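You operate a simulated robot arm through the tools that you are given. There is no shell and no other tool. Be economical: measure what you need, move in short steps, check, and stop when the job is done.

Carry out the task below with a simulated robot arm. There is one attempt and no reset: what you move stays moved.

Task
Switch the cabinet on, then drives on, home the machine and load the ring program from the program card.
Fine: pull the stop button out before the drives.
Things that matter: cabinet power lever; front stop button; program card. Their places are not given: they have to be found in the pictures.

Only the result counts: the job must be done as asked and must still hold three seconds after the hand-in. Knocking over, shifting, dropping, spilling or breaking anything else fails it.

Robot
A 7-joint arm with a two-finger parallel gripper, fixed in place. Base frame: the origin is at the foot of the arm, x ahead of it, y to its left, z up. Lengths are in m, angles in rad, forces in N, time in s.
Its first joint turns from -2.897 to 2.897 rad. Payload 4.4 kg.
The tool frame sits at the grasp point between the pads (the TCP): z along the fingers, y along the line on which they close. The tips reach 0.023 m beyond it. The gripper opens to 0.094 m. The fingers are 0.038 m wide and 0.01 m thick; the gripper's body (0.054 by 0.096 m) begins 0.039 m behind the TCP.
Orientation is told as [roll, pitch, yaw] about the base's x, y, z axes, in that order, counted from this pose: with the fingers straight down and closing along the base's y, the tool's x points along the base's -x, its y along +y and its z along -z.

Tools
- The arm moves only by the tool move_arm. Its argument "moves" is one flat list of numbers, 6 for each row, row after row: the shift along the tool's x, y, z in units of 500 mm (1.0 is 500 mm), then the turn, a rotation vector about the tool's x, y, z in units of 45 degrees (1.0 is 45 degrees). In form: [tx, ty, tz, wx, wy, wz, tx, ty, tz, wx, wy, wz, ...]. A call has 1 to 8 rows; each row is the pose to reach, as a shift and turn from the pose commanded when the call began, along the tool's axes at that moment. "gripper" is the finger opening in cm, from 0 to 9.4, set as the call begins (left out, the last holds). A call with a number of a shift or a turn outside -1 to 1 is refused whole. A row lasts 0.2 s, in which the tool goes at most 0.05 m and 0.15 rad; a call with a longer step from one row to the next is refused whole, and so is a gripper value outside its range. A pose out of reach is approached as far as the arm can. The call stops where the force on the tool passes 70 N (or 10 N more than at its start, if that is more) or the arm is blocked; 0.2 s more then pass. The fingers move at their own pace (about 0.072 m/s each) and stop on an object; they squeeze with about 37 N. The grip force told is the motor's: it shows also when the fingers shut on nothing. Time passes only in rows, and 0.2 s behind the last, so rows that repeat a pose let the fingers close. It gives the time, the measured TCP pose, the force on the tool (base axes), the opening and the grip force at its end, in the units of the frame above (readings bear some noise).
- Cameras (640 x 400 px; columns grow to the right, rows downward): "scene" is fixed at [0.0495, -0.4984, 1.631]; the picture's right is [0.81, -0.58, 0.00], its down [-0.37, -0.51, -0.77] and it looks along [0.45, 0.63, -0.63] (base axes); focal length 276 px, centre (320, 200). "wrist" rides on the gripper at [0.086, 0.016, -0.075] in the tool frame; the picture's right is [-0.18, 0.98, 0.00], its down [-0.58, -0.11, -0.81] and it looks along [-0.79, -0.15, 0.59] (tool axes); focal length 243 px, centre (320, 200).
- snapshot(camera): a new picture of that camera. The clock stands still meanwhile.
- locate(camera, pixels): for up to 12 pixels [column, row] of the newest picture of that camera ("zoom" is the newest enlarged one), the place [x, y, z] in the base frame of the surface seen there, good to about 0.003 m. The clock stands still meanwhile.
- zoom(camera, box): a new picture of the part [left, top, right, bottom] of that camera's present view, enlarged. The clock stands still meanwhile.
- finish_job(): hands the job in; it is judged then, once.

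Keep the steps short. Do not move on a guess: measure, check each grasp and each placing, and mend mistakes. In all there are 80 turns and 34 pictures (those below and enlarged ones count). Leave the gripper open and the arm clear of the work at the hand-in unless told otherwise, and finish with a single line.

The tools are called after "Call:" by a JSON object that holds its "name" and its "arguments". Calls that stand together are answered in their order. move_arm: Moves the arm, as the interface text tells. Its arguments: {"type":"object","properties":{"moves":{"type":"array"},"gripper":{"type":"number"}},"required":["moves"]} The other tools are called the same way: snapshot (camera) takes a picture; locate (camera, pixels) gives the place of the surface under pixels of a picture; zoom (camera, box) takes an enlarged picture of a part of a camera's view; finish_job () hands the job in.

At the start:

```text
clock: 0.0
eef_pos: [0.5601, -0.2648, 1.38]
tcp_rot: [0.0, 0.0, 0.001]
ft_force: [0.9, 0.0, 0.3]
gripper_width: 0.094
grasp_force: 0.1
```

scene: 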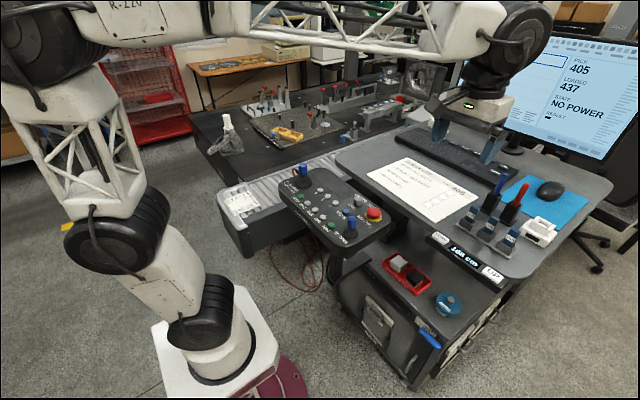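
wrist: 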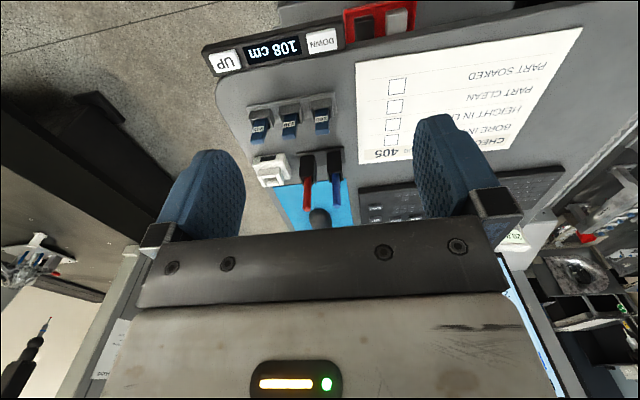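

I see a control panel around (335,215), a monitor showing "NO POWER", and a cabinet below the desk. I'll zoom in on each.

Call:
{"name": "zoom", "arguments": {"camera": "scene", "box": [270, 150, 400, 260]}}

Call:
{"name": "zoom", "arguments": {"camera": "scene", "box": [330, 230, 520, 380]}}

Call:
{"name": "zoom", "arguments": {"camera": "scene", "box": [360, 140, 480, 220]}}

Call:
{"name": "zoom", "arguments": {"camera": "scene", "box": [490, 20, 640, 170]}}

```text
3.64 times, centred on (335, 205) of scene
```

zoom: 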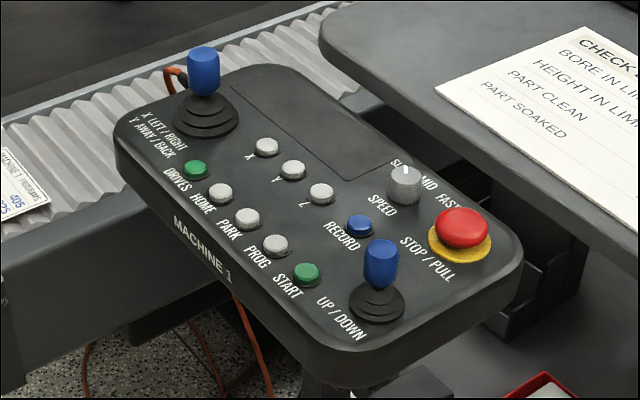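

```text
2.67 times, centred on (425, 305) of scene
```

zoom: 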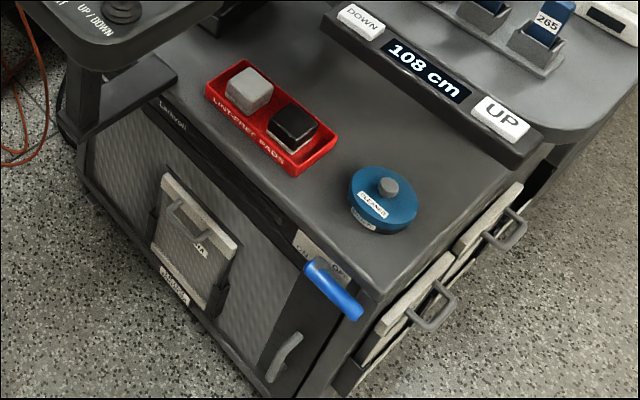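

```text
5.00 times, centred on (420, 180) of scene
```

zoom: 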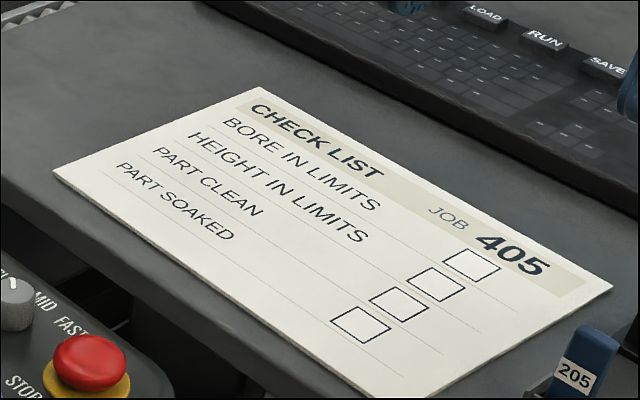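

```text
2.67 times, centred on (565, 95) of scene
```

zoom: 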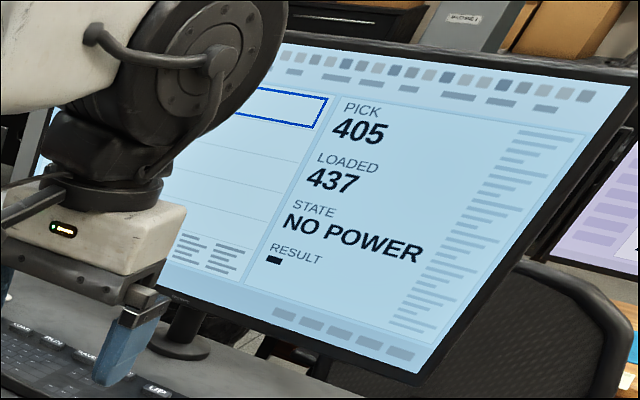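

The lever is at about (430,338), and the keyboard has LOAD/RUN/SAVE keys. The program card may be at (245,202). I'll zoom in on the card, the keyboard and the lever.

Call:
{"name": "zoom", "arguments": {"camera": "scene", "box": [215, 180, 285, 225]}}

Call:
{"name": "zoom", "arguments": {"camera": "scene", "box": [395, 320, 455, 370]}}

Call:
{"name": "zoom", "arguments": {"camera": "scene", "box": [390, 110, 550, 210]}}

```text
8.89 times, centred on (250, 202) of scene
```

zoom: 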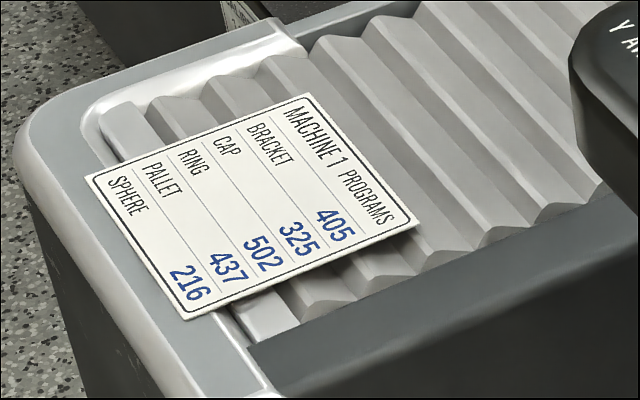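

```text
8.00 times, centred on (425, 345) of scene
```

zoom: 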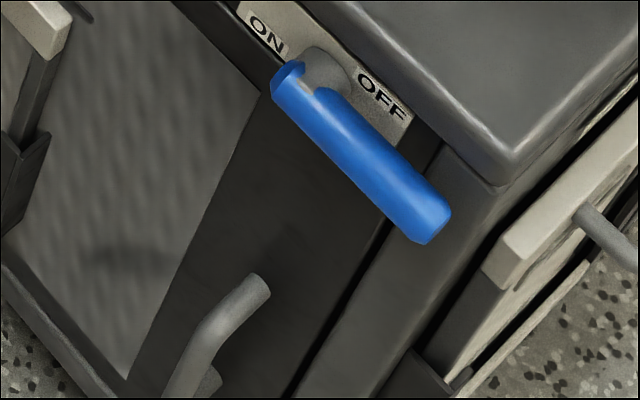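

```text
4.00 times, centred on (470, 160) of scene
```

zoom: 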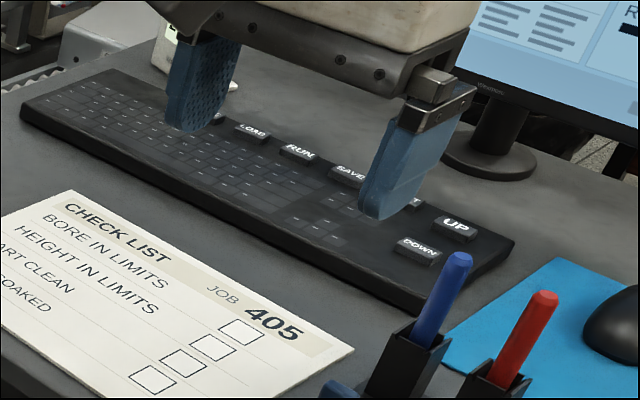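

The card rows read BRACKET 405, CAP 325, RING 502, PALLET 437, SPHERE 216, so the ring program is 502. Next I'll locate the keys in this zoom, and the lever and panel in the scene picture.

Call:
{"name": "locate", "arguments": {"camera": "zoom", "pixels": [[252, 130], [298, 151], [347, 172], [454, 225], [418, 246], [408, 204], [100, 110], [440, 300], [460, 258], [400, 330]]}}

Call:
{"name": "locate", "arguments": {"camera": "scene", "pixels": [[421, 331], [430, 339], [438, 346], [426, 329], [423, 325], [434, 333], [300.7, 196], [307.5, 202.5], [374, 211], [355, 220], [445, 340], [400, 320]]}}

```text
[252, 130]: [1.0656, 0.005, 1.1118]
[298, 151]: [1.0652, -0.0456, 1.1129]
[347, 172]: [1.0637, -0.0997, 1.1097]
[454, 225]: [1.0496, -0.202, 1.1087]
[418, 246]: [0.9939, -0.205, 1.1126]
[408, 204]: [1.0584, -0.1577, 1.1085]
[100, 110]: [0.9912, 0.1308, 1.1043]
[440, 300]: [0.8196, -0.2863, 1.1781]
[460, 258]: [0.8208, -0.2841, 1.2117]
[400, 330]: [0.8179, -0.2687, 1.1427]
```

```text
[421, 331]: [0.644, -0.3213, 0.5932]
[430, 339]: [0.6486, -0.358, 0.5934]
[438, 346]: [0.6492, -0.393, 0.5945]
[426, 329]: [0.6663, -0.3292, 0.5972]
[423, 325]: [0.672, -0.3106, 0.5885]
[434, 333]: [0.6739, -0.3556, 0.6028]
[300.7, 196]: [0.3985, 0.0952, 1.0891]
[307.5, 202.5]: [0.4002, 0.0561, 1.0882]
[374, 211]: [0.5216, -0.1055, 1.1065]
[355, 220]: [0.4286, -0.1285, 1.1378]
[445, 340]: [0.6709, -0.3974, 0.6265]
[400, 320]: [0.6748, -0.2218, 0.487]
```

The lever sits on the cabinet front at z≈0.593, x≈0.65, and now points to -y. Before going down there I'll locate the desk edge, cabinet top and panel corners.

Call:
{"name": "locate", "arguments": {"camera": "scene", "pixels": [[437, 239], [492, 275], [385, 245], [440, 330], [448, 300], [395, 262], [390, 225], [345, 248], [280, 186], [365, 310], [405, 362], [340, 160]]}}

Call:
{"name": "locate", "arguments": {"camera": "scene", "pixels": [[418.7, 323.7], [432.7, 332], [314.7, 210], [322.6, 217], [331, 224], [349, 212], [350, 225], [303, 168], [374, 207], [370, 217], [365, 213]]}}

```text
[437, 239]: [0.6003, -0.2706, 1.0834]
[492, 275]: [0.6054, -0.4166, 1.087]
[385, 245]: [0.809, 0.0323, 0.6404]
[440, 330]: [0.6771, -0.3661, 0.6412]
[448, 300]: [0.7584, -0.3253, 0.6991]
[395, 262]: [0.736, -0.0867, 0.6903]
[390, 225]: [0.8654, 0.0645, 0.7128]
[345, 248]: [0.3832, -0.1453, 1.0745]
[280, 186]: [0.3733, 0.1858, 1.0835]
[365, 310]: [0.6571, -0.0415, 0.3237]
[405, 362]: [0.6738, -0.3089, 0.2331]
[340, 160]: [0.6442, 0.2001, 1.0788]
```

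```text
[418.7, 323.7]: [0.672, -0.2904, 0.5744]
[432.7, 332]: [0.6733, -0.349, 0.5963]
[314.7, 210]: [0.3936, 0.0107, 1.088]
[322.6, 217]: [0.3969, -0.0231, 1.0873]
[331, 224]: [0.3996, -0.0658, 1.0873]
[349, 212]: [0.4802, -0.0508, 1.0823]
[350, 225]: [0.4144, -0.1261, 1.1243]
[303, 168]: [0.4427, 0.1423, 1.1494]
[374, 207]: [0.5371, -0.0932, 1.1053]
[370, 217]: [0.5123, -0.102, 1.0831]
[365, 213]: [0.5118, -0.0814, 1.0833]
```

The desk front edge is at x≈0.60, so I'll move back to x≈0.40, y≈-0.36 and go down in front of it.

Call:
{"name": "move_arm", "arguments": {"moves": [0.08, -0.0475, 0, 0, 0, 0, 0.16, -0.095, 0, 0, 0, 0, 0.24, -0.1425, 0, 0, 0, 0, 0.32, -0.19, 0, 0, 0, 0, 0.32, -0.19, 0.09, 0, 0, 0, 0.32, -0.19, 0.18, 0, 0, 0, 0.32, -0.19, 0.27, 0, 0, 0, 0.32, -0.19, 0.36, 0, 0, 0], "gripper": 0}}

Call:
{"name": "move_arm", "arguments": {"moves": [0, 0, 0.09, 0, 0, 0, 0, 0, 0.18, 0, 0, 0, 0, 0, 0.27, 0, 0, 0, 0, 0, 0.36, 0, 0, 0, 0, 0, 0.45, 0, 0, 0, 0, 0, 0.54, 0, 0, 0, 0, 0, 0.62, 0, 0, 0, 0, 0, 0.7, 0, 0, 0]}}

Call:
{"name": "snapshot", "arguments": {"camera": "wrist"}}

Call:
{"name": "snapshot", "arguments": {"camera": "scene"}}

```text
clock: 1.8
eef_pos: [0.4369, -0.3285, 1.1877]
tcp_rot: [0.016, 0.017, 0.092]
ft_force: [-0.3, 0.4, 0.8]
gripper_width: 0.0
grasp_force: 37.5
```

```text
clock: 3.6
eef_pos: [0.4001, -0.3592, 0.8487]
tcp_rot: [0.0, 0.0, 0.0]
ft_force: [0.2, 0.1, -0.2]
gripper_width: 0.0001
grasp_force: 36.6
```

```text
24 pictures are left
```

wrist: 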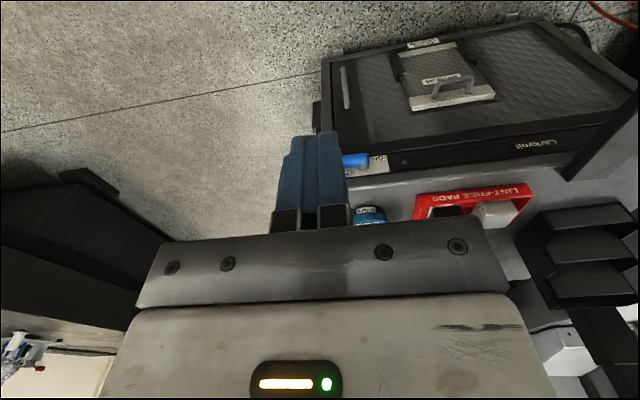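

```text
23 pictures are left
```

scene: 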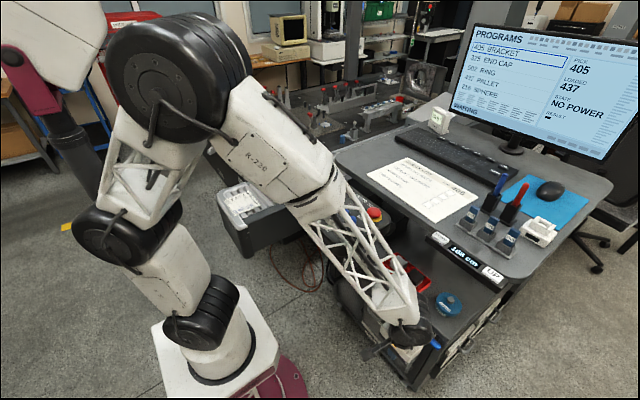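

The fingers hide the lever, which shows at about (355,160). I'll shift 0.1 m to -y and 0.08 m down, then look closer.

Call:
{"name": "move_arm", "arguments": {"moves": [0, -0.07, 0.05, 0, 0, 0, 0, -0.14, 0.11, 0, 0, 0, 0, -0.2, 0.16, 0, 0, 0, 0, -0.2, 0.16, 0, 0, 0]}}

Call:
{"name": "zoom", "arguments": {"camera": "wrist", "box": [300, 60, 460, 160]}}

```text
clock: 4.6
eef_pos: [0.4009, -0.4623, 0.7661]
tcp_rot: [0.0, 0.0, 0.002]
ft_force: [-0.6, -0.1, -0.8]
gripper_width: 0.0
grasp_force: 36.7
```

```text
4.00 times, centred on (380, 110) of wrist
```

zoom: 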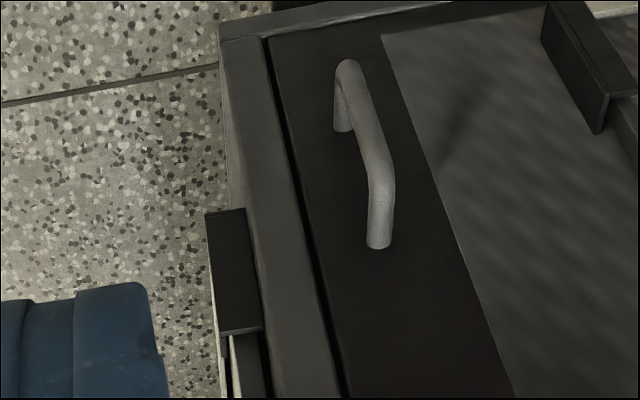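

The lever is lower in the picture than this box, so I'll zoom there.

Call:
{"name": "zoom", "arguments": {"camera": "wrist", "box": [330, 130, 490, 230]}}

```text
4.00 times, centred on (410, 180) of wrist
```

zoom: 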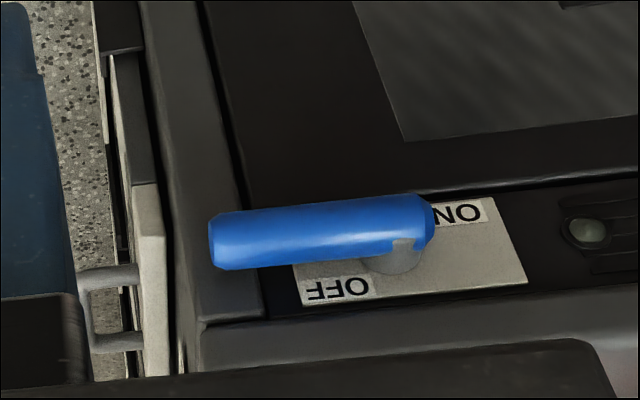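

Call:
{"name": "locate", "arguments": {"camera": "zoom", "pixels": [[338, 290], [462, 214], [388, 264], [400, 250], [220, 240], [320, 232], [420, 220], [306, 302], [524, 280], [490, 200], [296, 268], [590, 230]]}}

```text
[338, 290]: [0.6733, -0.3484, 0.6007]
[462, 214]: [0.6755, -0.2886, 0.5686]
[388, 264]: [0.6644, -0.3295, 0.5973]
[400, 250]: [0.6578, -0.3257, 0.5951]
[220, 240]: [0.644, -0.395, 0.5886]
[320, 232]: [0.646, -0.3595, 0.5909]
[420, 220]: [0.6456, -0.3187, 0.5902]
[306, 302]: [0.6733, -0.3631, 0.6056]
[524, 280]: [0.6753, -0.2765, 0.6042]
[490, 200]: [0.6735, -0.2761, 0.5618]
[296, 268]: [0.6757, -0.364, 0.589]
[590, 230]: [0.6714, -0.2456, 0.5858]
```

The plate shows OFF at the upper right and ON at the lower left, with the hub near (y -0.325, z 0.588). I plan to push the lever with closed fingers pointing forward, which keeps the wrist clear of the desk. I'll tilt the tool in two calls, staying in free space.

Call:
{"name": "move_arm", "arguments": {"moves": [-0.03, 0.0, 0.0, 0, -0.17, 0, -0.06, 0, 0, 0, -0.34, 0, -0.09, 0, 0, 0, -0.51, 0, -0.12, 0, 0, 0, -0.68, 0, -0.15, 0, 0, 0, -0.85, 0, -0.18, 0, 0, 0, -1.0, 0, -0.18, 0, 0, 0, -1.0, 0]}}

```text
clock: 6.0
eef_pos: [0.4661, -0.4396, 0.6604]
tcp_rot: [0.176, -0.664, -0.12]
ft_force: [0.2, 0.3, -0.2]
gripper_width: 0.0001
grasp_force: 36.7
stopped in row 7: the arm was blocked; the commanded pose is now the measured one
```

It says blocked, so I'll look at the scene to see why.

Call:
{"name": "snapshot", "arguments": {"camera": "scene"}}

```text
20 pictures are left
```

scene: 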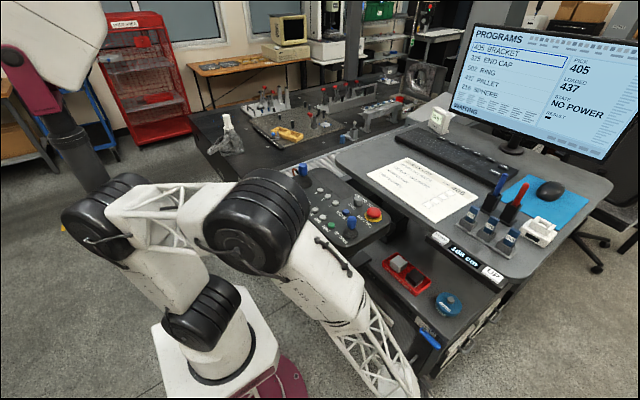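

No force was felt, so this looks like a wrist joint limit: the arm is folded too close with the elbow low. I'll undo the tilt and move up and slightly out.

Call:
{"name": "move_arm", "arguments": {"moves": [-0.04, -0.013, -0.034, 0.03, 0.145, -0.013, -0.08, -0.026, -0.068, 0.06, 0.29, -0.026, -0.12, -0.04, -0.1, 0.09, 0.43, -0.04, -0.16, -0.053, -0.134, 0.12, 0.57, -0.052, -0.2, -0.066, -0.167, 0.145, 0.715, -0.065, -0.232, -0.08, -0.2, 0.173, 0.86, -0.077, -0.232, -0.08, -0.2, 0.173, 0.86, -0.077]}}

```text
clock: 7.6
eef_pos: [0.493, -0.5, 0.8054]
tcp_rot: [-0.011, 0.003, 0.0]
ft_force: [-0.6, -0.1, 0.2]
gripper_width: 0.0005
grasp_force: 36.9
```

That cleared it. Now I'll tilt while moving the TCP forward to x≈0.60, keeping the wrist back.

Call:
{"name": "move_arm", "arguments": {"moves": [-0.036, 0, 0, 0, -0.15, 0, -0.072, 0, 0, 0, -0.3, 0, -0.108, 0, 0.01, 0, -0.45, 0, -0.144, 0, 0.02, 0, -0.6, 0, -0.18, 0, 0.04, 0, -0.75, 0, -0.214, 0, 0.06, 0, -0.9, 0, -0.214, 0, 0.06, 0, -0.9, 0]}}

Call:
{"name": "snapshot", "arguments": {"camera": "scene"}}

```text
clock: 9.2
eef_pos: [0.6004, -0.5012, 0.7757]
tcp_rot: [-0.014, -0.707, 0.012]
ft_force: [-0.7, -0.3, -0.7]
gripper_width: 0.0002
grasp_force: 36.4
```

```text
19 pictures are left
```

scene: 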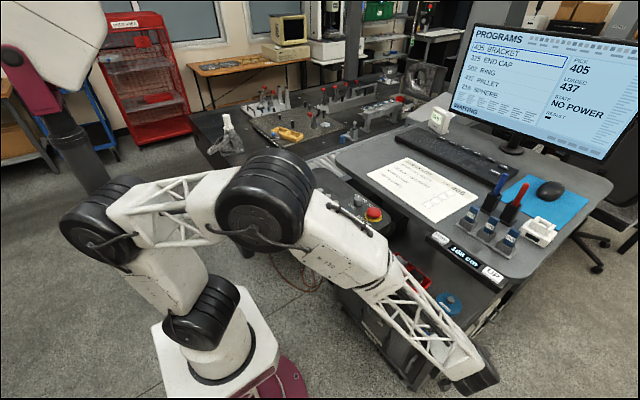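

The tilt now holds at 0.707 rad. Next I'll go just above the lever's free end, with the finger tips at about (0.648, -0.395, 0.62).

Call:
{"name": "move_arm", "arguments": {"moves": [0.025, 0.053, 0.029, 0, 0, 0, 0.05, 0.106, 0.058, 0, 0, 0, 0.075, 0.159, 0.087, 0, 0, 0, 0.099, 0.212, 0.1156, 0, 0, 0, 0.115, 0.212, 0.18, 0, 0, 0, 0.129, 0.212, 0.2527, 0, 0, 0, 0.129, 0.212, 0.2527, 0, 0, 0]}}

Call:
{"name": "snapshot", "arguments": {"camera": "wrist"}}

Call:
{"name": "snapshot", "arguments": {"camera": "scene"}}

```text
clock: 10.8
eef_pos: [0.6319, -0.3974, 0.6378]
tcp_rot: [-0.014, -0.706, 0.008]
ft_force: [1.0, -1.1, -0.2]
gripper_width: 0.0
grasp_force: 37.2
```

```text
18 pictures are left
```

wrist: 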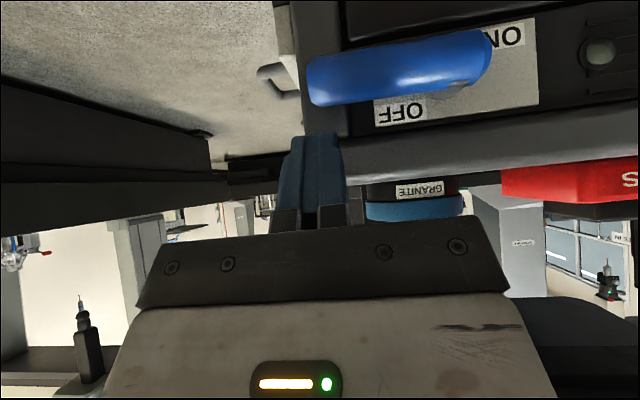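

```text
17 pictures are left
```

scene: 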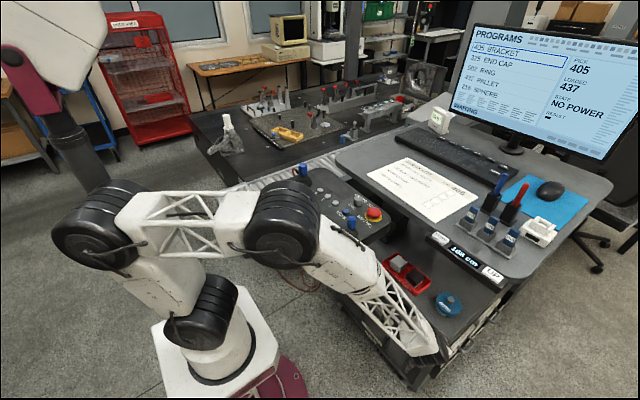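

The fingers are just above the lever's end. I'll press down in small steps and watch for force or blocking.

Call:
{"name": "move_arm", "arguments": {"moves": [0.03, 0.024, 0.035, 0, 0, 0, 0.039, 0.024, 0.045, 0, 0, 0, 0.047, 0.026, 0.055, 0, 0, 0, 0.055, 0.026, 0.065, 0, 0, 0, 0.0637, 0.028, 0.0745, 0, 0, 0, 0.0637, 0.028, 0.0745, 0, 0, 0]}}

Call:
{"name": "snapshot", "arguments": {"camera": "wrist"}}

```text
clock: 12.2
eef_pos: [0.6331, -0.3827, 0.5878]
tcp_rot: [-0.013, -0.704, 0.008]
ft_force: [-0.5, 0.1, -0.3]
gripper_width: 0.0
grasp_force: 37.3
```

```text
16 pictures are left
```

wrist: 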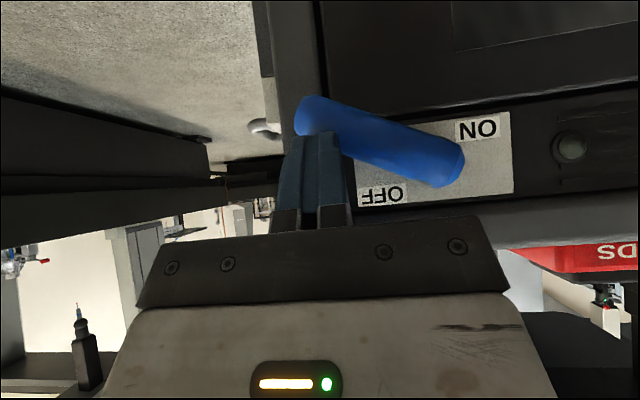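

The lever turns downward freely. I'll continue the arc to about 105° and watch for the stop.

Call:
{"name": "move_arm", "arguments": {"moves": [0.016, 0.012, 0.018, 0, 0, 0, 0.03, 0.029, 0.035, 0, 0, 0, 0.039, 0.052, 0.046, 0, 0, 0, 0.047, 0.078, 0.055, 0, 0, 0, 0.049, 0.09, 0.057, 0, 0, 0, 0.049, 0.104, 0.057, 0, 0, 0, 0.049, 0.104, 0.057, 0, 0, 0]}}

Call:
{"name": "snapshot", "arguments": {"camera": "wrist"}}

Call:
{"name": "zoom", "arguments": {"camera": "scene", "box": [450, 20, 640, 170]}}

```text
clock: 13.3
eef_pos: [0.6318, -0.3492, 0.5538]
tcp_rot: [-0.018, -0.706, 0.003]
ft_force: [-11.3, -25.6, -0.7]
gripper_width: 0.0
grasp_force: 37.4
stopped in row 5: the force on the tool passed its limit (the readings are from after the stop); the commanded pose is now the measured one
```

```text
15 pictures are left
```

wrist: 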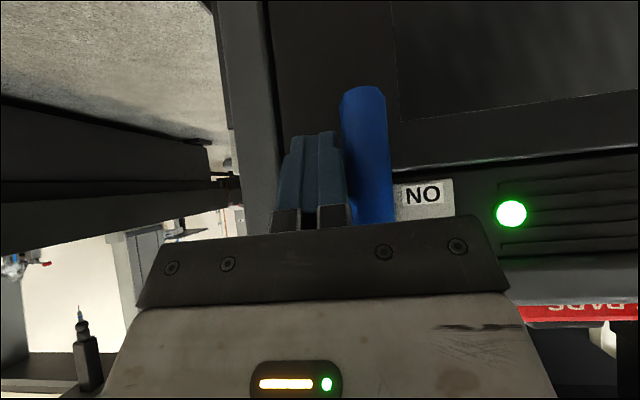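

```text
2.67 times, centred on (545, 95) of scene
```

zoom: 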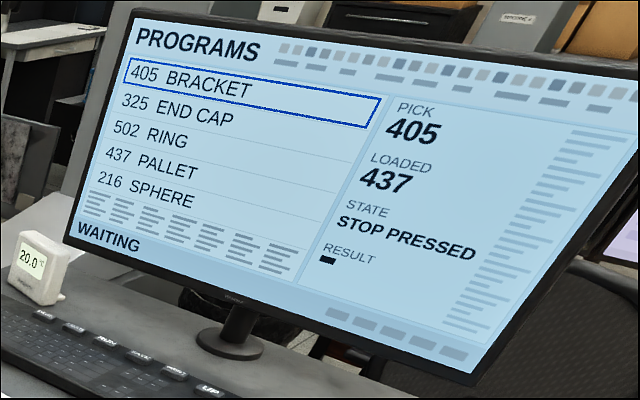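

The cabinet is on: the green lamp is lit and the state reads "STOP PRESSED". I'll back off to the right and away along the finger axis, then rise.

Call:
{"name": "move_arm", "arguments": {"moves": [0, -0.06, 0, 0, 0, 0, 0, -0.1, -0.08, 0, 0, 0, 0, -0.14, -0.17, 0, 0, 0, 0, -0.18, -0.26, 0, 0, 0, 0, -0.2, -0.35, 0, 0, 0, -0.05, -0.2, -0.43, 0, 0, 0, -0.12, -0.2, -0.5, 0, 0, 0, -0.19, -0.2, -0.56, 0, 0, 0]}}

```text
clock: 14.6
eef_pos: [0.522, -0.3474, 0.5692]
tcp_rot: [0.156, -0.571, 0.005]
ft_force: [2.0, 1.5, 0.2]
gripper_width: 0.0
grasp_force: 37.6
stopped in row 6: the arm was blocked; the commanded pose is now the measured one
```

Blocked again during the retreat. I'll look.

Call:
{"name": "snapshot", "arguments": {"camera": "scene"}}

```text
13 pictures are left
```

scene: 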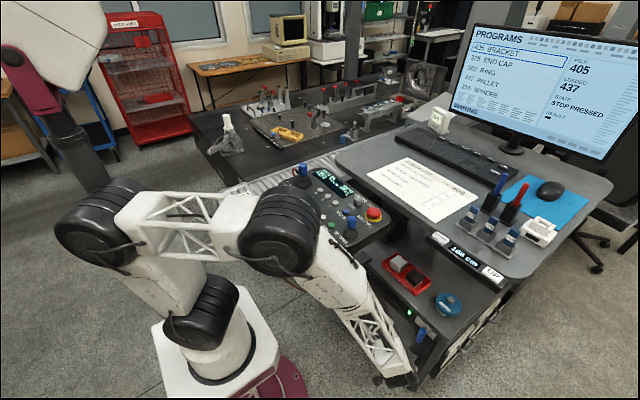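

The lever stays on and the panel display is lit. I'll locate the elbow surface relative to the panel edge (panel x≥0.37).

Call:
{"name": "locate", "arguments": {"camera": "scene", "pixels": [[280, 200], [310, 205], [318, 225], [315, 255], [280, 235], [345, 270], [330, 215], [345, 250], [375, 360], [395, 378]]}}

```text
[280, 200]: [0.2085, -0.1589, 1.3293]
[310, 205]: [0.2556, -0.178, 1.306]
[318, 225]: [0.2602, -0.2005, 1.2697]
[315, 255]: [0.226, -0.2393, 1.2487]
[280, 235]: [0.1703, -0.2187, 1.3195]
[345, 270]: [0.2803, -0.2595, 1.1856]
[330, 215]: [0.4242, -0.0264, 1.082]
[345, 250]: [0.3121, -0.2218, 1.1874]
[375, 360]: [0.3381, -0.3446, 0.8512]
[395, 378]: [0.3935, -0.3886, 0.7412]
```

The elbow is 0.1 m clear of the panel, so this was only a wrist joint limit. I'll straighten the tool while rising.

Call:
{"name": "move_arm", "arguments": {"moves": [-0.043, -0.005, -0.069, 0.033, 0.12, 0.01, -0.086, -0.01, -0.137, 0.066, 0.24, 0.02, -0.129, -0.014, -0.206, 0.1, 0.36, 0.03, -0.172, -0.018, -0.274, 0.133, 0.48, 0.04, -0.215, -0.022, -0.343, 0.166, 0.6, 0.053, -0.258, -0.026, -0.411, 0.199, 0.727, 0.064, -0.3, -0.03, -0.48, 0.199, 0.727, 0.064]}}

```text
clock: 16.2
eef_pos: [0.5121, -0.4034, 0.8466]
tcp_rot: [-0.001, 0.006, -0.021]
ft_force: [-0.2, 0.0, 0.5]
gripper_width: 0.0
grasp_force: 36.9
```

Now I'll rise to z≈1.25 in front of the desk.

Call:
{"name": "move_arm", "arguments": {"moves": [0.02, 0, -0.09, 0, 0, 0, 0.04, 0, -0.18, 0, 0, 0, 0.06, 0, -0.27, 0, 0, 0, 0.08, 0, -0.36, 0, 0, 0, 0.1, 0, -0.45, 0, 0, 0, 0.12, 0, -0.54, 0, 0, 0, 0.14, 0, -0.63, 0, 0, 0, 0.16, 0, -0.72, 0, 0, 0]}}

Call:
{"name": "move_arm", "arguments": {"moves": [0, 0.09, -0.03, 0, 0, 0, 0.02, 0.18, -0.06, 0, 0, 0, 0.04, 0.27, -0.1, 0, 0, 0, 0.06, 0.36, -0.14, 0, 0, 0, 0.08, 0.44, -0.14, 0, 0, 0, 0.1, 0.5, -0.14, 0, 0, 0, 0.12, 0.55, -0.14, 0, 0, 0, 0.12, 0.55, -0.14, 0, 0, 0], "gripper": 9.4}}

Call:
{"name": "snapshot", "arguments": {"camera": "wrist"}}

```text
clock: 18.0
eef_pos: [0.4453, -0.4019, 1.1912]
tcp_rot: [0.012, 0.017, -0.004]
ft_force: [0.7, 1.2, 0.8]
gripper_width: 0.0
grasp_force: 36.6
```

```text
refused: row 3 steps farther than a row can; nothing moved
```

```text
12 pictures are left
```

wrist: 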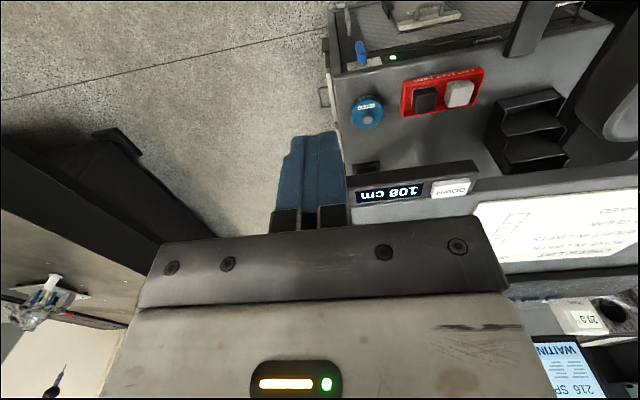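

That call was refused for one overlong step. I'll redo it with shorter steps, rising first, to hover near (0.38, -0.13, 1.30).

Call:
{"name": "move_arm", "arguments": {"moves": [0, 0.02, -0.09, 0, 0, 0, 0.02, 0.08, -0.16, 0, 0, 0, 0.04, 0.17, -0.18, 0, 0, 0, 0.06, 0.26, -0.18, 0, 0, 0, 0.08, 0.35, -0.18, 0, 0, 0, 0.1, 0.44, -0.18, 0, 0, 0, 0.12, 0.53, -0.18, 0, 0, 0, 0.12, 0.53, -0.18, 0, 0, 0], "gripper": 9.4}}

Call:
{"name": "snapshot", "arguments": {"camera": "wrist"}}

```text
clock: 19.8
eef_pos: [0.3793, -0.1385, 1.2967]
tcp_rot: [-0.002, 0.002, -0.021]
ft_force: [-0.5, -0.6, 0.6]
gripper_width: 0.094
grasp_force: 0.1
```

```text
11 pictures are left
```

wrist: 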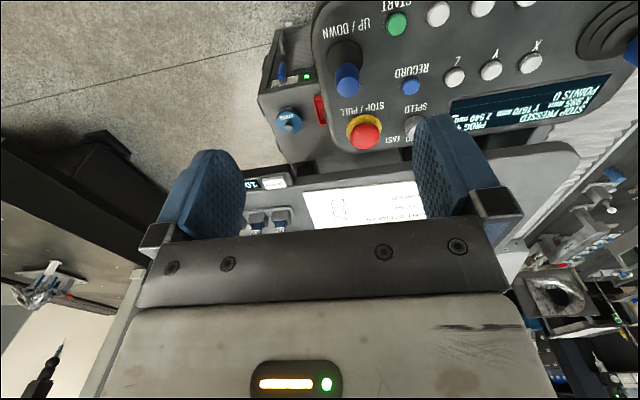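

Good view. The stop button is at (364,132). I'll locate its points, its neighbours and the panel buttons.

Call:
{"name": "locate", "arguments": {"camera": "wrist", "pixels": [[364, 137], [350, 132], [381, 131], [365, 124], [364, 148], [347, 117], [415, 125], [347, 80], [397, 24], [438, 14], [410, 88], [345, 55]]}}

```text
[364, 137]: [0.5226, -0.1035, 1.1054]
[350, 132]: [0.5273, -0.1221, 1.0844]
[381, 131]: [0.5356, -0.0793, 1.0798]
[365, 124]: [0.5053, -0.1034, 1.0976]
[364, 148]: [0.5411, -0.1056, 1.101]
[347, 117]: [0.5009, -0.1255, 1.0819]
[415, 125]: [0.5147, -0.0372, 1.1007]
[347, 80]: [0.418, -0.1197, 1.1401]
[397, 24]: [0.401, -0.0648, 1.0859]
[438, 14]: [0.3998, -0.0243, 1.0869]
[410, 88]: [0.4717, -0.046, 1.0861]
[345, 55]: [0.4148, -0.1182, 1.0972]
```

The stop mushroom centre is ≈(0.524, -0.103) and its top ≈1.107. I'll go above it with a 6 cm opening and stop at z≈1.15 to check.

Call:
{"name": "move_arm", "arguments": {"moves": [-0.075, 0.018, 0, 0, 0, 0, -0.15, 0.036, 0.03, 0, 0, 0, -0.22, 0.054, 0.08, 0, 0, 0, -0.29, 0.071, 0.13, 0, 0, 0, -0.29, 0.071, 0.2, 0, 0, 0, -0.29, 0.071, 0.26, 0, 0, 0, -0.29, 0.071, 0.294, 0, 0, 0, -0.29, 0.071, 0.294, 0, 0, 0], "gripper": 6}}

Call:
{"name": "snapshot", "arguments": {"camera": "wrist"}}

```text
clock: 21.6
eef_pos: [0.5247, -0.1082, 1.1485]
tcp_rot: [0.0, 0.003, -0.019]
ft_force: [-0.3, 1.1, -0.6]
gripper_width: 0.0598
grasp_force: 0.1
```

```text
10 pictures are left
```

wrist: 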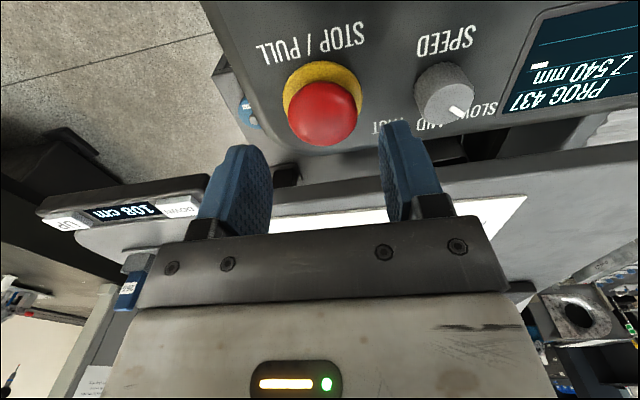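

The button is centred between the fingers. I'll descend to z≈1.111, then close.

Call:
{"name": "move_arm", "arguments": {"moves": [0, 0.008, 0.025, 0, 0, 0, 0, 0.008, 0.05, 0, 0, 0, 0, 0.008, 0.075, 0, 0, 0, 0, 0.008, 0.075, 0, 0, 0]}}

Call:
{"name": "move_arm", "arguments": {"moves": [0, 0, 0, 0, 0, 0, 0, 0, 0, 0, 0, 0, 0, 0, 0, 0, 0, 0], "gripper": 2}}

```text
clock: 22.6
eef_pos: [0.5238, -0.1037, 1.1098]
tcp_rot: [0.002, 0.003, -0.02]
ft_force: [-0.7, 1.3, -0.1]
gripper_width: 0.0599
grasp_force: 0.1
```

```text
clock: 23.5
eef_pos: [0.5241, -0.1045, 1.1103]
tcp_rot: [-0.003, 0.002, -0.023]
ft_force: [1.3, -28.1, -3.6]
gripper_width: 0.0416
grasp_force: 45.4
stopped in row 3: the force on the tool passed its limit (the readings are from after the stop); the commanded pose is now the measured one
```

It's gripped at 4.2 cm, but with a 28 N side force toward -y. I'll ease the tool a few mm to -y, then read again.

Call:
{"name": "move_arm", "arguments": {"moves": [0, -0.004, 0, 0, 0, 0, 0, -0.008, 0, 0, 0, 0, 0, -0.008, 0, 0, 0, 0]}}

```text
clock: 24.2
eef_pos: [0.5249, -0.1046, 1.1107]
tcp_rot: [0.001, 0.003, -0.017]
ft_force: [-2.0, 28.9, 2.4]
gripper_width: 0.0416
grasp_force: 45.6
stopped in row 3: the force on the tool passed its limit (the readings are from after the stop); the commanded pose is now the measured one
```

The force has flipped sign, so the true centre is here. Now I'll pull straight up in small steps.

Call:
{"name": "move_arm", "arguments": {"moves": [0, 0, -0.006, 0, 0, 0, 0, 0, -0.012, 0, 0, 0, 0, 0, -0.018, 0, 0, 0, 0, 0, -0.018, 0, 0, 0]}}

Call:
{"name": "zoom", "arguments": {"camera": "scene", "box": [450, 20, 640, 170]}}

```text
clock: 25.2
eef_pos: [0.5243, -0.1053, 1.117]
tcp_rot: [0.002, 0.008, -0.019]
ft_force: [1.0, 43.7, -36.0]
gripper_width: 0.0416
grasp_force: 45.5
```

```text
2.67 times, centred on (545, 95) of scene
```

zoom: 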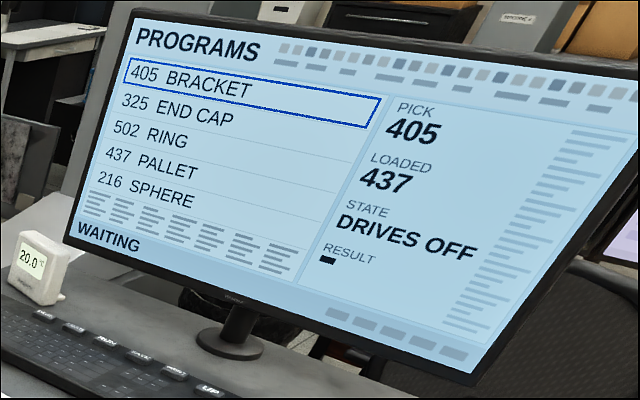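

The state is now "DRIVES OFF", so the stop is pulled out. I'll open and rise clear.

Call:
{"name": "move_arm", "arguments": {"moves": [0, 0, 0, 0, 0, 0, 0, 0, 0, 0, 0, 0, 0, 0, -0.08, 0, 0, 0, 0, 0, -0.17, 0, 0, 0, 0, 0, -0.26, 0, 0, 0, 0, 0, -0.26, 0, 0, 0], "gripper": 6}}

Call:
{"name": "move_arm", "arguments": {"moves": [0.055, 0.08, 0, 0, 0, 0, 0.11, 0.15, 0, 0, 0, 0, 0.165, 0.22, 0, 0, 0, 0, 0.22, 0.29, 0, 0, 0, 0, 0.26, 0.35, 0, 0, 0, 0, 0.268, 0.387, 0, 0, 0, 0, 0.268, 0.387, 0, 0, 0, 0], "gripper": 0}}

```text
clock: 26.6
eef_pos: [0.5256, -0.1084, 1.2509]
tcp_rot: [0.002, 0.006, -0.019]
ft_force: [0.0, 0.3, -0.1]
gripper_width: 0.06
grasp_force: 0.0
```

```text
clock: 28.2
eef_pos: [0.3955, 0.0907, 1.25]
tcp_rot: [0.003, 0.003, -0.019]
ft_force: [0.1, -0.4, -0.3]
gripper_width: 0.0001
grasp_force: 36.8
```

I'm above DRIVES with the fingers closed. I'll lower to just above it, then press in small steps.

Call:
{"name": "move_arm", "arguments": {"moves": [0.011, -0.003, 0.08, 0, 0, 0, 0.011, -0.003, 0.16, 0, 0, 0, 0.011, -0.003, 0.23, 0, 0, 0, 0.011, -0.003, 0.26, 0, 0, 0, 0.011, -0.003, 0.27, 0, 0, 0, 0.011, -0.003, 0.278, 0, 0, 0, 0.011, -0.003, 0.284, 0, 0, 0, 0.011, -0.003, 0.284, 0, 0, 0]}}

Call:
{"name": "zoom", "arguments": {"camera": "scene", "box": [450, 20, 640, 170]}}

```text
clock: 30.0
eef_pos: [0.388, 0.0876, 1.1074]
tcp_rot: [0.002, 0.003, -0.02]
ft_force: [0.6, 0.4, 3.0]
gripper_width: 0.0
grasp_force: 37.1
```

```text
2.67 times, centred on (545, 95) of scene
```

zoom: 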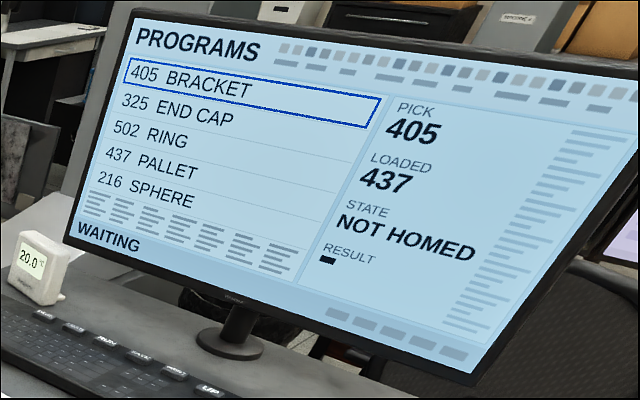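

The state is "NOT HOMED", so the drives are on. Next I'll lift 3 cm, shift to HOME (y≈0.055), and press to the same depth.

Call:
{"name": "move_arm", "arguments": {"moves": [0, 0, -0.06, 0, 0, 0, -0.008, -0.066, -0.06, 0, 0, 0, -0.008, -0.066, -0.06, 0, 0, 0, -0.008, -0.066, -0.025, 0, 0, 0, -0.008, -0.066, -0.012, 0, 0, 0, -0.008, -0.066, -0.004, 0, 0, 0, -0.008, -0.066, 0.001, 0, 0, 0, -0.008, -0.066, 0.001, 0, 0, 0]}}

Call:
{"name": "move_arm", "arguments": {"moves": [0, 0, -0.07, 0, 0, 0, 0, 0, -0.16, 0, 0, 0, 0, 0, -0.25, 0, 0, 0, 0, 0, -0.3, 0, 0, 0, 0, 0, -0.3, 0, 0, 0]}}

Call:
{"name": "snapshot", "arguments": {"camera": "scene"}}

```text
clock: 31.8
eef_pos: [0.3923, 0.0565, 1.1085]
tcp_rot: [0.002, 0.003, -0.019]
ft_force: [0.0, 0.7, 2.7]
gripper_width: 0.0001
grasp_force: 36.8
```

```text
clock: 33.0
eef_pos: [0.3937, 0.0557, 1.2579]
tcp_rot: [0.001, 0.007, -0.019]
ft_force: [0.1, 0.3, 0.7]
gripper_width: 0.0
grasp_force: 37.3
```

```text
7 pictures are left
```

scene: 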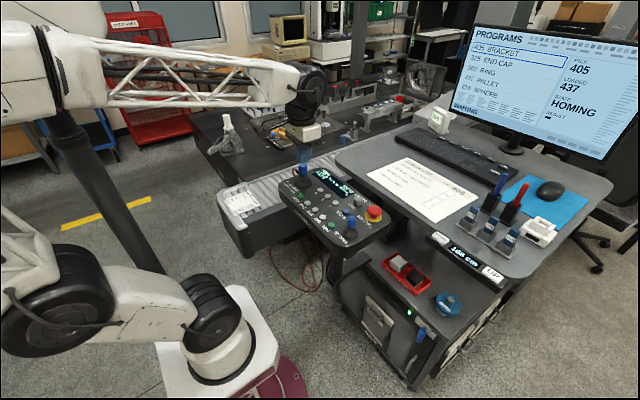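

It shows "HOMING". Meanwhile I'll go toward the keyboard (DOWN ≈(0.994,-0.205), LOAD ≈(1.066,0.005)), staying high, with a small forward tilt for reach.

Call:
{"name": "move_arm", "arguments": {"moves": [-0.09, -0.03, -0.022, 0, 0, 0, -0.18, -0.06, -0.045, 0, 0, 0, -0.27, -0.09, -0.067, 0, 0, 0, -0.36, -0.12, -0.09, 0, 0, 0, -0.45, -0.15, -0.112, 0, 0, 0, -0.54, -0.18, -0.135, 0, 0, 0, -0.63, -0.21, -0.157, 0, 0, 0, -0.72, -0.24, -0.18, 0, 0, 0]}}

Call:
{"name": "move_arm", "arguments": {"moves": [-0.06, -0.05, 0, 0, -0.08, 0, -0.12, -0.1, 0, 0, -0.16, 0, -0.18, -0.15, 0, 0, -0.24, 0, -0.24, -0.2, 0, 0, -0.32, 0, -0.3, -0.24, 0, 0, -0.4, 0, -0.36, -0.26, 0, 0, -0.45, 0, -0.42, -0.28, 0, 0, -0.45, 0, -0.42, -0.28, 0, 0, -0.45, 0]}}

```text
clock: 34.8
eef_pos: [0.7506, -0.0718, 1.3433]
tcp_rot: [0.001, 0.003, -0.021]
ft_force: [-0.4, 0.8, 0.3]
gripper_width: 0.0
grasp_force: 37.1
```

```text
clock: 36.6
eef_pos: [0.9593, -0.2151, 1.3455]
tcp_rot: [0.002, -0.348, -0.019]
ft_force: [-0.2, 0.0, 0.1]
gripper_width: 0.0
grasp_force: 37.1
```

It reaches well. I'll take a wrist picture to measure the keys.

Call:
{"name": "snapshot", "arguments": {"camera": "wrist"}}

```text
6 pictures are left
```

wrist: 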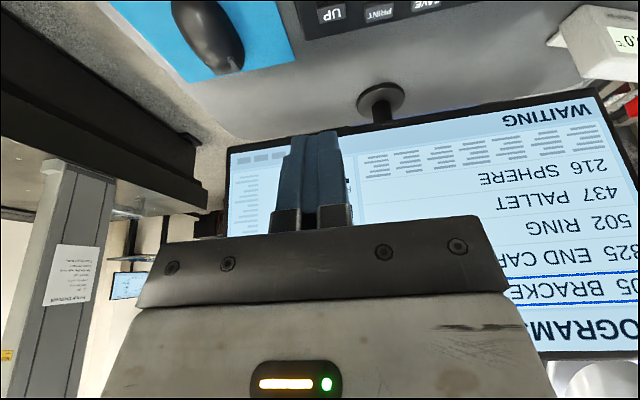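

Call:
{"name": "locate", "arguments": {"camera": "wrist", "pixels": [[331, 13], [318, 4], [345, 20], [379, 12], [426, 4], [400, 95], [250, 160], [310, 30]]}}

Call:
{"name": "locate", "arguments": {"camera": "scene", "pixels": [[494, 171.5], [489.5, 170], [500, 175], [503, 166.5], [453, 142], [486, 170], [504, 173], [511, 176], [497, 196]]}}

```text
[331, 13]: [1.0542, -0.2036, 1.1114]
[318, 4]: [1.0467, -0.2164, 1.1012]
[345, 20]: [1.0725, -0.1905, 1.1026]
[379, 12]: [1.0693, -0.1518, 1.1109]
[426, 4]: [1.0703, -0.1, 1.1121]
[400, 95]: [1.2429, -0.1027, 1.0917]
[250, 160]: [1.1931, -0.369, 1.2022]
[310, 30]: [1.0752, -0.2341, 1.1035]
```

```text
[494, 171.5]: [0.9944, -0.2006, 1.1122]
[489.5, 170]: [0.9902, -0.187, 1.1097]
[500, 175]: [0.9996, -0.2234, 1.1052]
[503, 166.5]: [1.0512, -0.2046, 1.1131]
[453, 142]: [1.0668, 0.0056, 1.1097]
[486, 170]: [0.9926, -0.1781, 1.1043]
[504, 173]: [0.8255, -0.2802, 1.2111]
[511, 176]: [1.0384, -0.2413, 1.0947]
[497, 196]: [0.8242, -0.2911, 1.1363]
```

The DOWN key centre is ≈(0.996,-0.203) with its top at 1.112. The ring is two rows below the highlight, so DOWN gets two presses. I'll hover just above it first.

Call:
{"name": "move_arm", "arguments": {"moves": [0.0, 0.012, 0.08, 0, 0, 0, 0.02, 0.024, 0.16, 0, 0, 0, 0.035, 0.024, 0.24, 0, 0, 0, 0.048, 0.024, 0.32, 0, 0, 0, 0.056, 0.024, 0.38, 0, 0, 0, 0.056, 0.024, 0.404, 0, 0, 0, 0.056, 0.024, 0.404, 0, 0, 0]}}

```text
clock: 38.2
eef_pos: [1.0004, -0.2005, 1.1444]
tcp_rot: [0.002, -0.348, -0.018]
ft_force: [-0.7, -1.0, -0.4]
gripper_width: 0.0
grasp_force: 36.8
```

I'm hovering about 4 mm above DOWN. I'll press 9 mm down and come back up to +8 mm, then check the screen.

Call:
{"name": "move_arm", "arguments": {"moves": [0.0027, 0, 0.0075, 0, 0, 0, 0.0048, 0, 0.013, 0, 0, 0, 0.0062, 0, 0.017, 0, 0, 0, 0.0062, 0, 0.017, 0, 0, 0]}}

Call:
{"name": "move_arm", "arguments": {"moves": [-0.006, 0, -0.016, 0, 0, 0, -0.012, 0, -0.032, 0, 0, 0, -0.012, 0, -0.032, 0, 0, 0]}}

Call:
{"name": "zoom", "arguments": {"camera": "scene", "box": [450, 20, 640, 170]}}

```text
clock: 39.2
eef_pos: [1.0007, -0.2031, 1.1364]
tcp_rot: [0.002, -0.35, -0.019]
ft_force: [0.2, 0.1, 1.6]
gripper_width: 0.0003
grasp_force: 37.0
```

```text
clock: 40.0
eef_pos: [1.0013, -0.2051, 1.1518]
tcp_rot: [0.001, -0.349, -0.02]
ft_force: [-0.1, -0.5, 0.3]
gripper_width: 0.0001
grasp_force: 37.0
```

```text
2.67 times, centred on (545, 95) of scene
```

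zoom: 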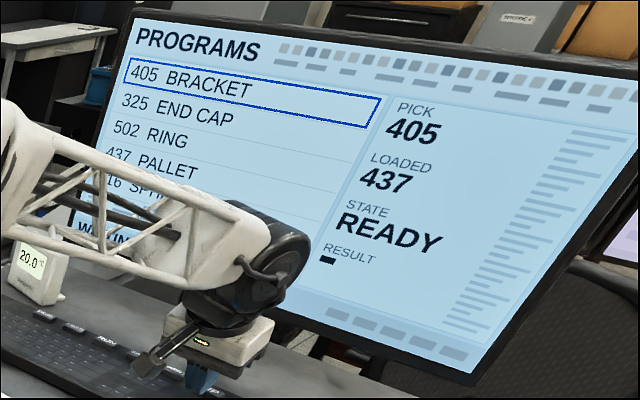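

It's homed ("READY"), but the key press was too shallow (1.6 N). I'll press again 4 mm deeper and read the force.

Call:
{"name": "move_arm", "arguments": {"moves": [0.007, 0, 0.019, 0, 0, 0, 0.0103, 0, 0.028, 0, 0, 0, 0.0123, 0, 0.034, 0, 0, 0, 0.0137, 0, 0.0376, 0, 0, 0, 0.0137, 0, 0.0376, 0, 0, 0]}}

```text
clock: 41.2
eef_pos: [1.001, -0.2044, 1.1337]
tcp_rot: [0.003, -0.349, -0.021]
ft_force: [1.3, 1.3, 3.6]
gripper_width: 0.0001
grasp_force: 37.2
```

The force is 3.6 N, similar to the panel buttons. I'll release and look.

Call:
{"name": "move_arm", "arguments": {"moves": [-0.007, 0, -0.019, 0, 0, 0, -0.0137, 0, -0.0376, 0, 0, 0, -0.0137, 0, -0.0376, 0, 0, 0]}}

Call:
{"name": "zoom", "arguments": {"camera": "scene", "box": [450, 20, 640, 170]}}

```text
clock: 42.0
eef_pos: [1.001, -0.2039, 1.154]
tcp_rot: [0.003, -0.349, -0.021]
ft_force: [-0.4, -1.0, 0.2]
gripper_width: 0.0
grasp_force: 37.3
```

```text
2.67 times, centred on (545, 95) of scene
```

zoom: 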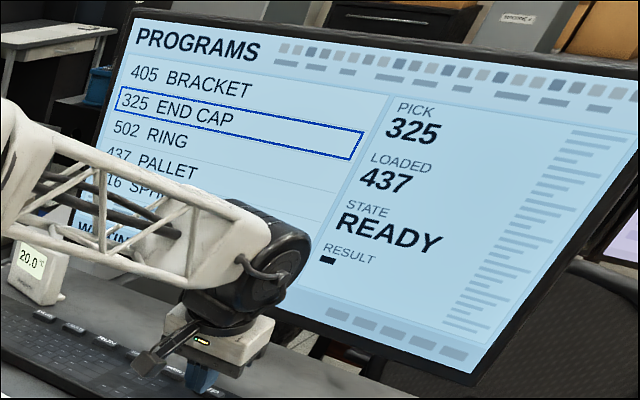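

The highlight moved to 325, so that press worked. I'll repeat it once.

Call:
{"name": "move_arm", "arguments": {"moves": [0.007, 0, 0.019, 0, 0, 0, 0.0103, 0, 0.028, 0, 0, 0, 0.0123, 0, 0.034, 0, 0, 0, 0.0137, 0, 0.0376, 0, 0, 0, 0.0137, 0, 0.0376, 0, 0, 0]}}

Call:
{"name": "move_arm", "arguments": {"moves": [-0.007, 0, -0.019, 0, 0, 0, -0.0137, 0, -0.0376, 0, 0, 0, -0.02, 0, -0.11, 0, 0, 0, -0.02, 0, -0.18, 0, 0, 0, -0.02, 0, -0.18, 0, 0, 0]}}

Call:
{"name": "zoom", "arguments": {"camera": "scene", "box": [450, 20, 640, 170]}}

```text
clock: 43.2
eef_pos: [1.0015, -0.2041, 1.1336]
tcp_rot: [0.002, -0.349, -0.018]
ft_force: [0.2, -2.6, 6.1]
gripper_width: 0.0
grasp_force: 36.7
```

```text
clock: 44.4
eef_pos: [0.9797, -0.2049, 1.2217]
tcp_rot: [0.001, -0.35, -0.02]
ft_force: [-0.1, -0.9, 0.3]
gripper_width: 0.0001
grasp_force: 36.2
```

```text
2.67 times, centred on (545, 95) of scene
```

zoom: 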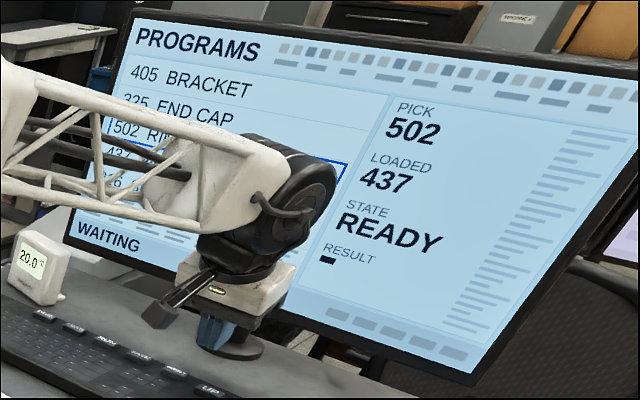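

PICK is 502. Next is LOAD at ≈(1.066, 0.005). I'll move over it at height and check what stands nearby.

Call:
{"name": "move_arm", "arguments": {"moves": [-0.028, 0.071, 0.01, 0, 0, 0, -0.055, 0.142, 0.02, 0, 0, 0, -0.083, 0.213, 0.03, 0, 0, 0, -0.11, 0.284, 0.04, 0, 0, 0, -0.138, 0.355, 0.05, 0, 0, 0, -0.165, 0.424, 0.06, 0, 0, 0, -0.165, 0.424, 0.06, 0, 0, 0]}}

Call:
{"name": "locate", "arguments": {"camera": "scene", "pixels": [[431, 118], [446, 118], [438, 129], [443, 108], [453, 142.5], [446, 139]]}}

```text
clock: 46.0
eef_pos: [1.0692, 0.0047, 1.2241]
tcp_rot: [0.002, -0.349, -0.02]
ft_force: [-0.8, 1.1, 0.9]
gripper_width: 0.0001
grasp_force: 37.3
```

```text
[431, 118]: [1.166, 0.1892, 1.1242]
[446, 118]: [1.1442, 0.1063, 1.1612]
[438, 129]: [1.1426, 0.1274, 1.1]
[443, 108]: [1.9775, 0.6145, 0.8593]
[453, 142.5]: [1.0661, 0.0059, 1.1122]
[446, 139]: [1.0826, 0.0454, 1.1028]
```

It's clear of the thermometer (y≥0.10). I'll descend to hover and press LOAD to the same depth.

Call:
{"name": "move_arm", "arguments": {"moves": [0.02, 0, 0.065, 0, 0, 0, 0.04, 0, 0.12, 0, 0, 0, 0.0486, 0, 0.1504, 0, 0, 0, 0.0525, 0, 0.161, 0, 0, 0, 0.0555, 0, 0.169, 0, 0, 0, 0.0572, 0, 0.1739, 0, 0, 0, 0.0572, 0, 0.1739, 0, 0, 0]}}

```text
clock: 47.6
eef_pos: [1.0728, 0.006, 1.1311]
tcp_rot: [0.003, -0.352, -0.019]
ft_force: [6.4, -0.4, 13.9]
gripper_width: 0.0
grasp_force: 37.0
```

The force is 13.9 N, so the key is fully pressed. I'll rise straight up and check the screen.

Call:
{"name": "move_arm", "arguments": {"moves": [-0.014, 0, -0.04, 0, 0, 0, -0.045, 0, -0.12, 0, 0, 0, -0.06, 0, -0.2, 0, 0, 0, -0.07, 0, -0.28, 0, 0, 0, -0.07, 0, -0.36, 0, 0, 0, -0.07, 0, -0.36, 0, 0, 0]}}

Call:
{"name": "snapshot", "arguments": {"camera": "scene"}}

```text
clock: 49.0
eef_pos: [1.0462, 0.0085, 1.3118]
tcp_rot: [0.001, -0.349, -0.019]
ft_force: [0.1, 0.4, -0.1]
gripper_width: 0.0
grasp_force: 37.4
```

```text
2 pictures are left
```

scene: 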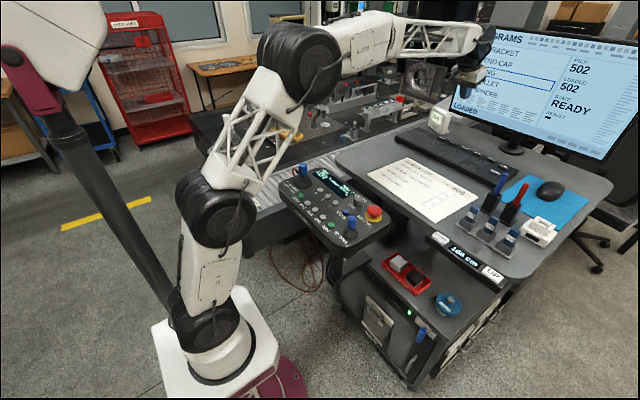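

LOADED 502, state READY, and the status line says "LOADED". I'll back away from the monitor and open the gripper.

Call:
{"name": "move_arm", "arguments": {"moves": [0.03, 0, -0.08, 0, 0, 0, 0.1, 0, -0.12, 0, 0, 0, 0.18, 0, -0.14, 0, 0, 0, 0.27, 0, -0.16, 0, 0, 0, 0.36, 0, -0.2, 0, 0, 0, 0.36, 0, -0.2, 0, 0, 0], "gripper": 9.4}}

Call:
{"name": "zoom", "arguments": {"camera": "scene", "box": [450, 20, 640, 170]}}

```text
clock: 50.4
eef_pos: [0.8411, 0.0109, 1.3428]
tcp_rot: [0.002, -0.35, -0.019]
ft_force: [0.8, -0.2, -0.1]
gripper_width: 0.0941
grasp_force: 0.0
```

```text
2.67 times, centred on (545, 95) of scene
```

zoom: 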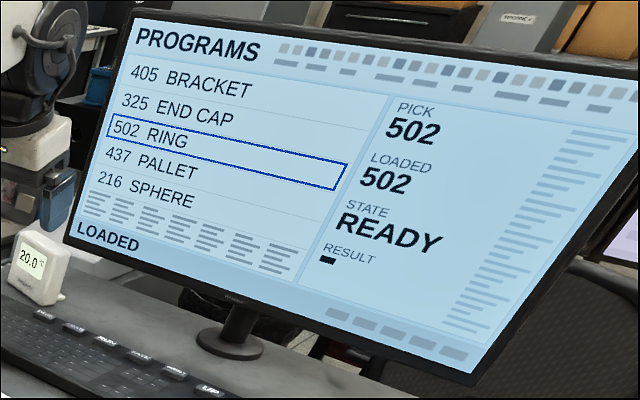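

The screen confirms 502 RING loaded and READY. The gripper is open and the arm is clear, so I'm handing in.

Call:
{"name": "finish_job", "arguments": {}}

```text
The job is handed in.
```

The cabinet is on, the stop button was pulled out before the drives went on, the machine is homed, and ring program 502 is loaded (screen shows READY).
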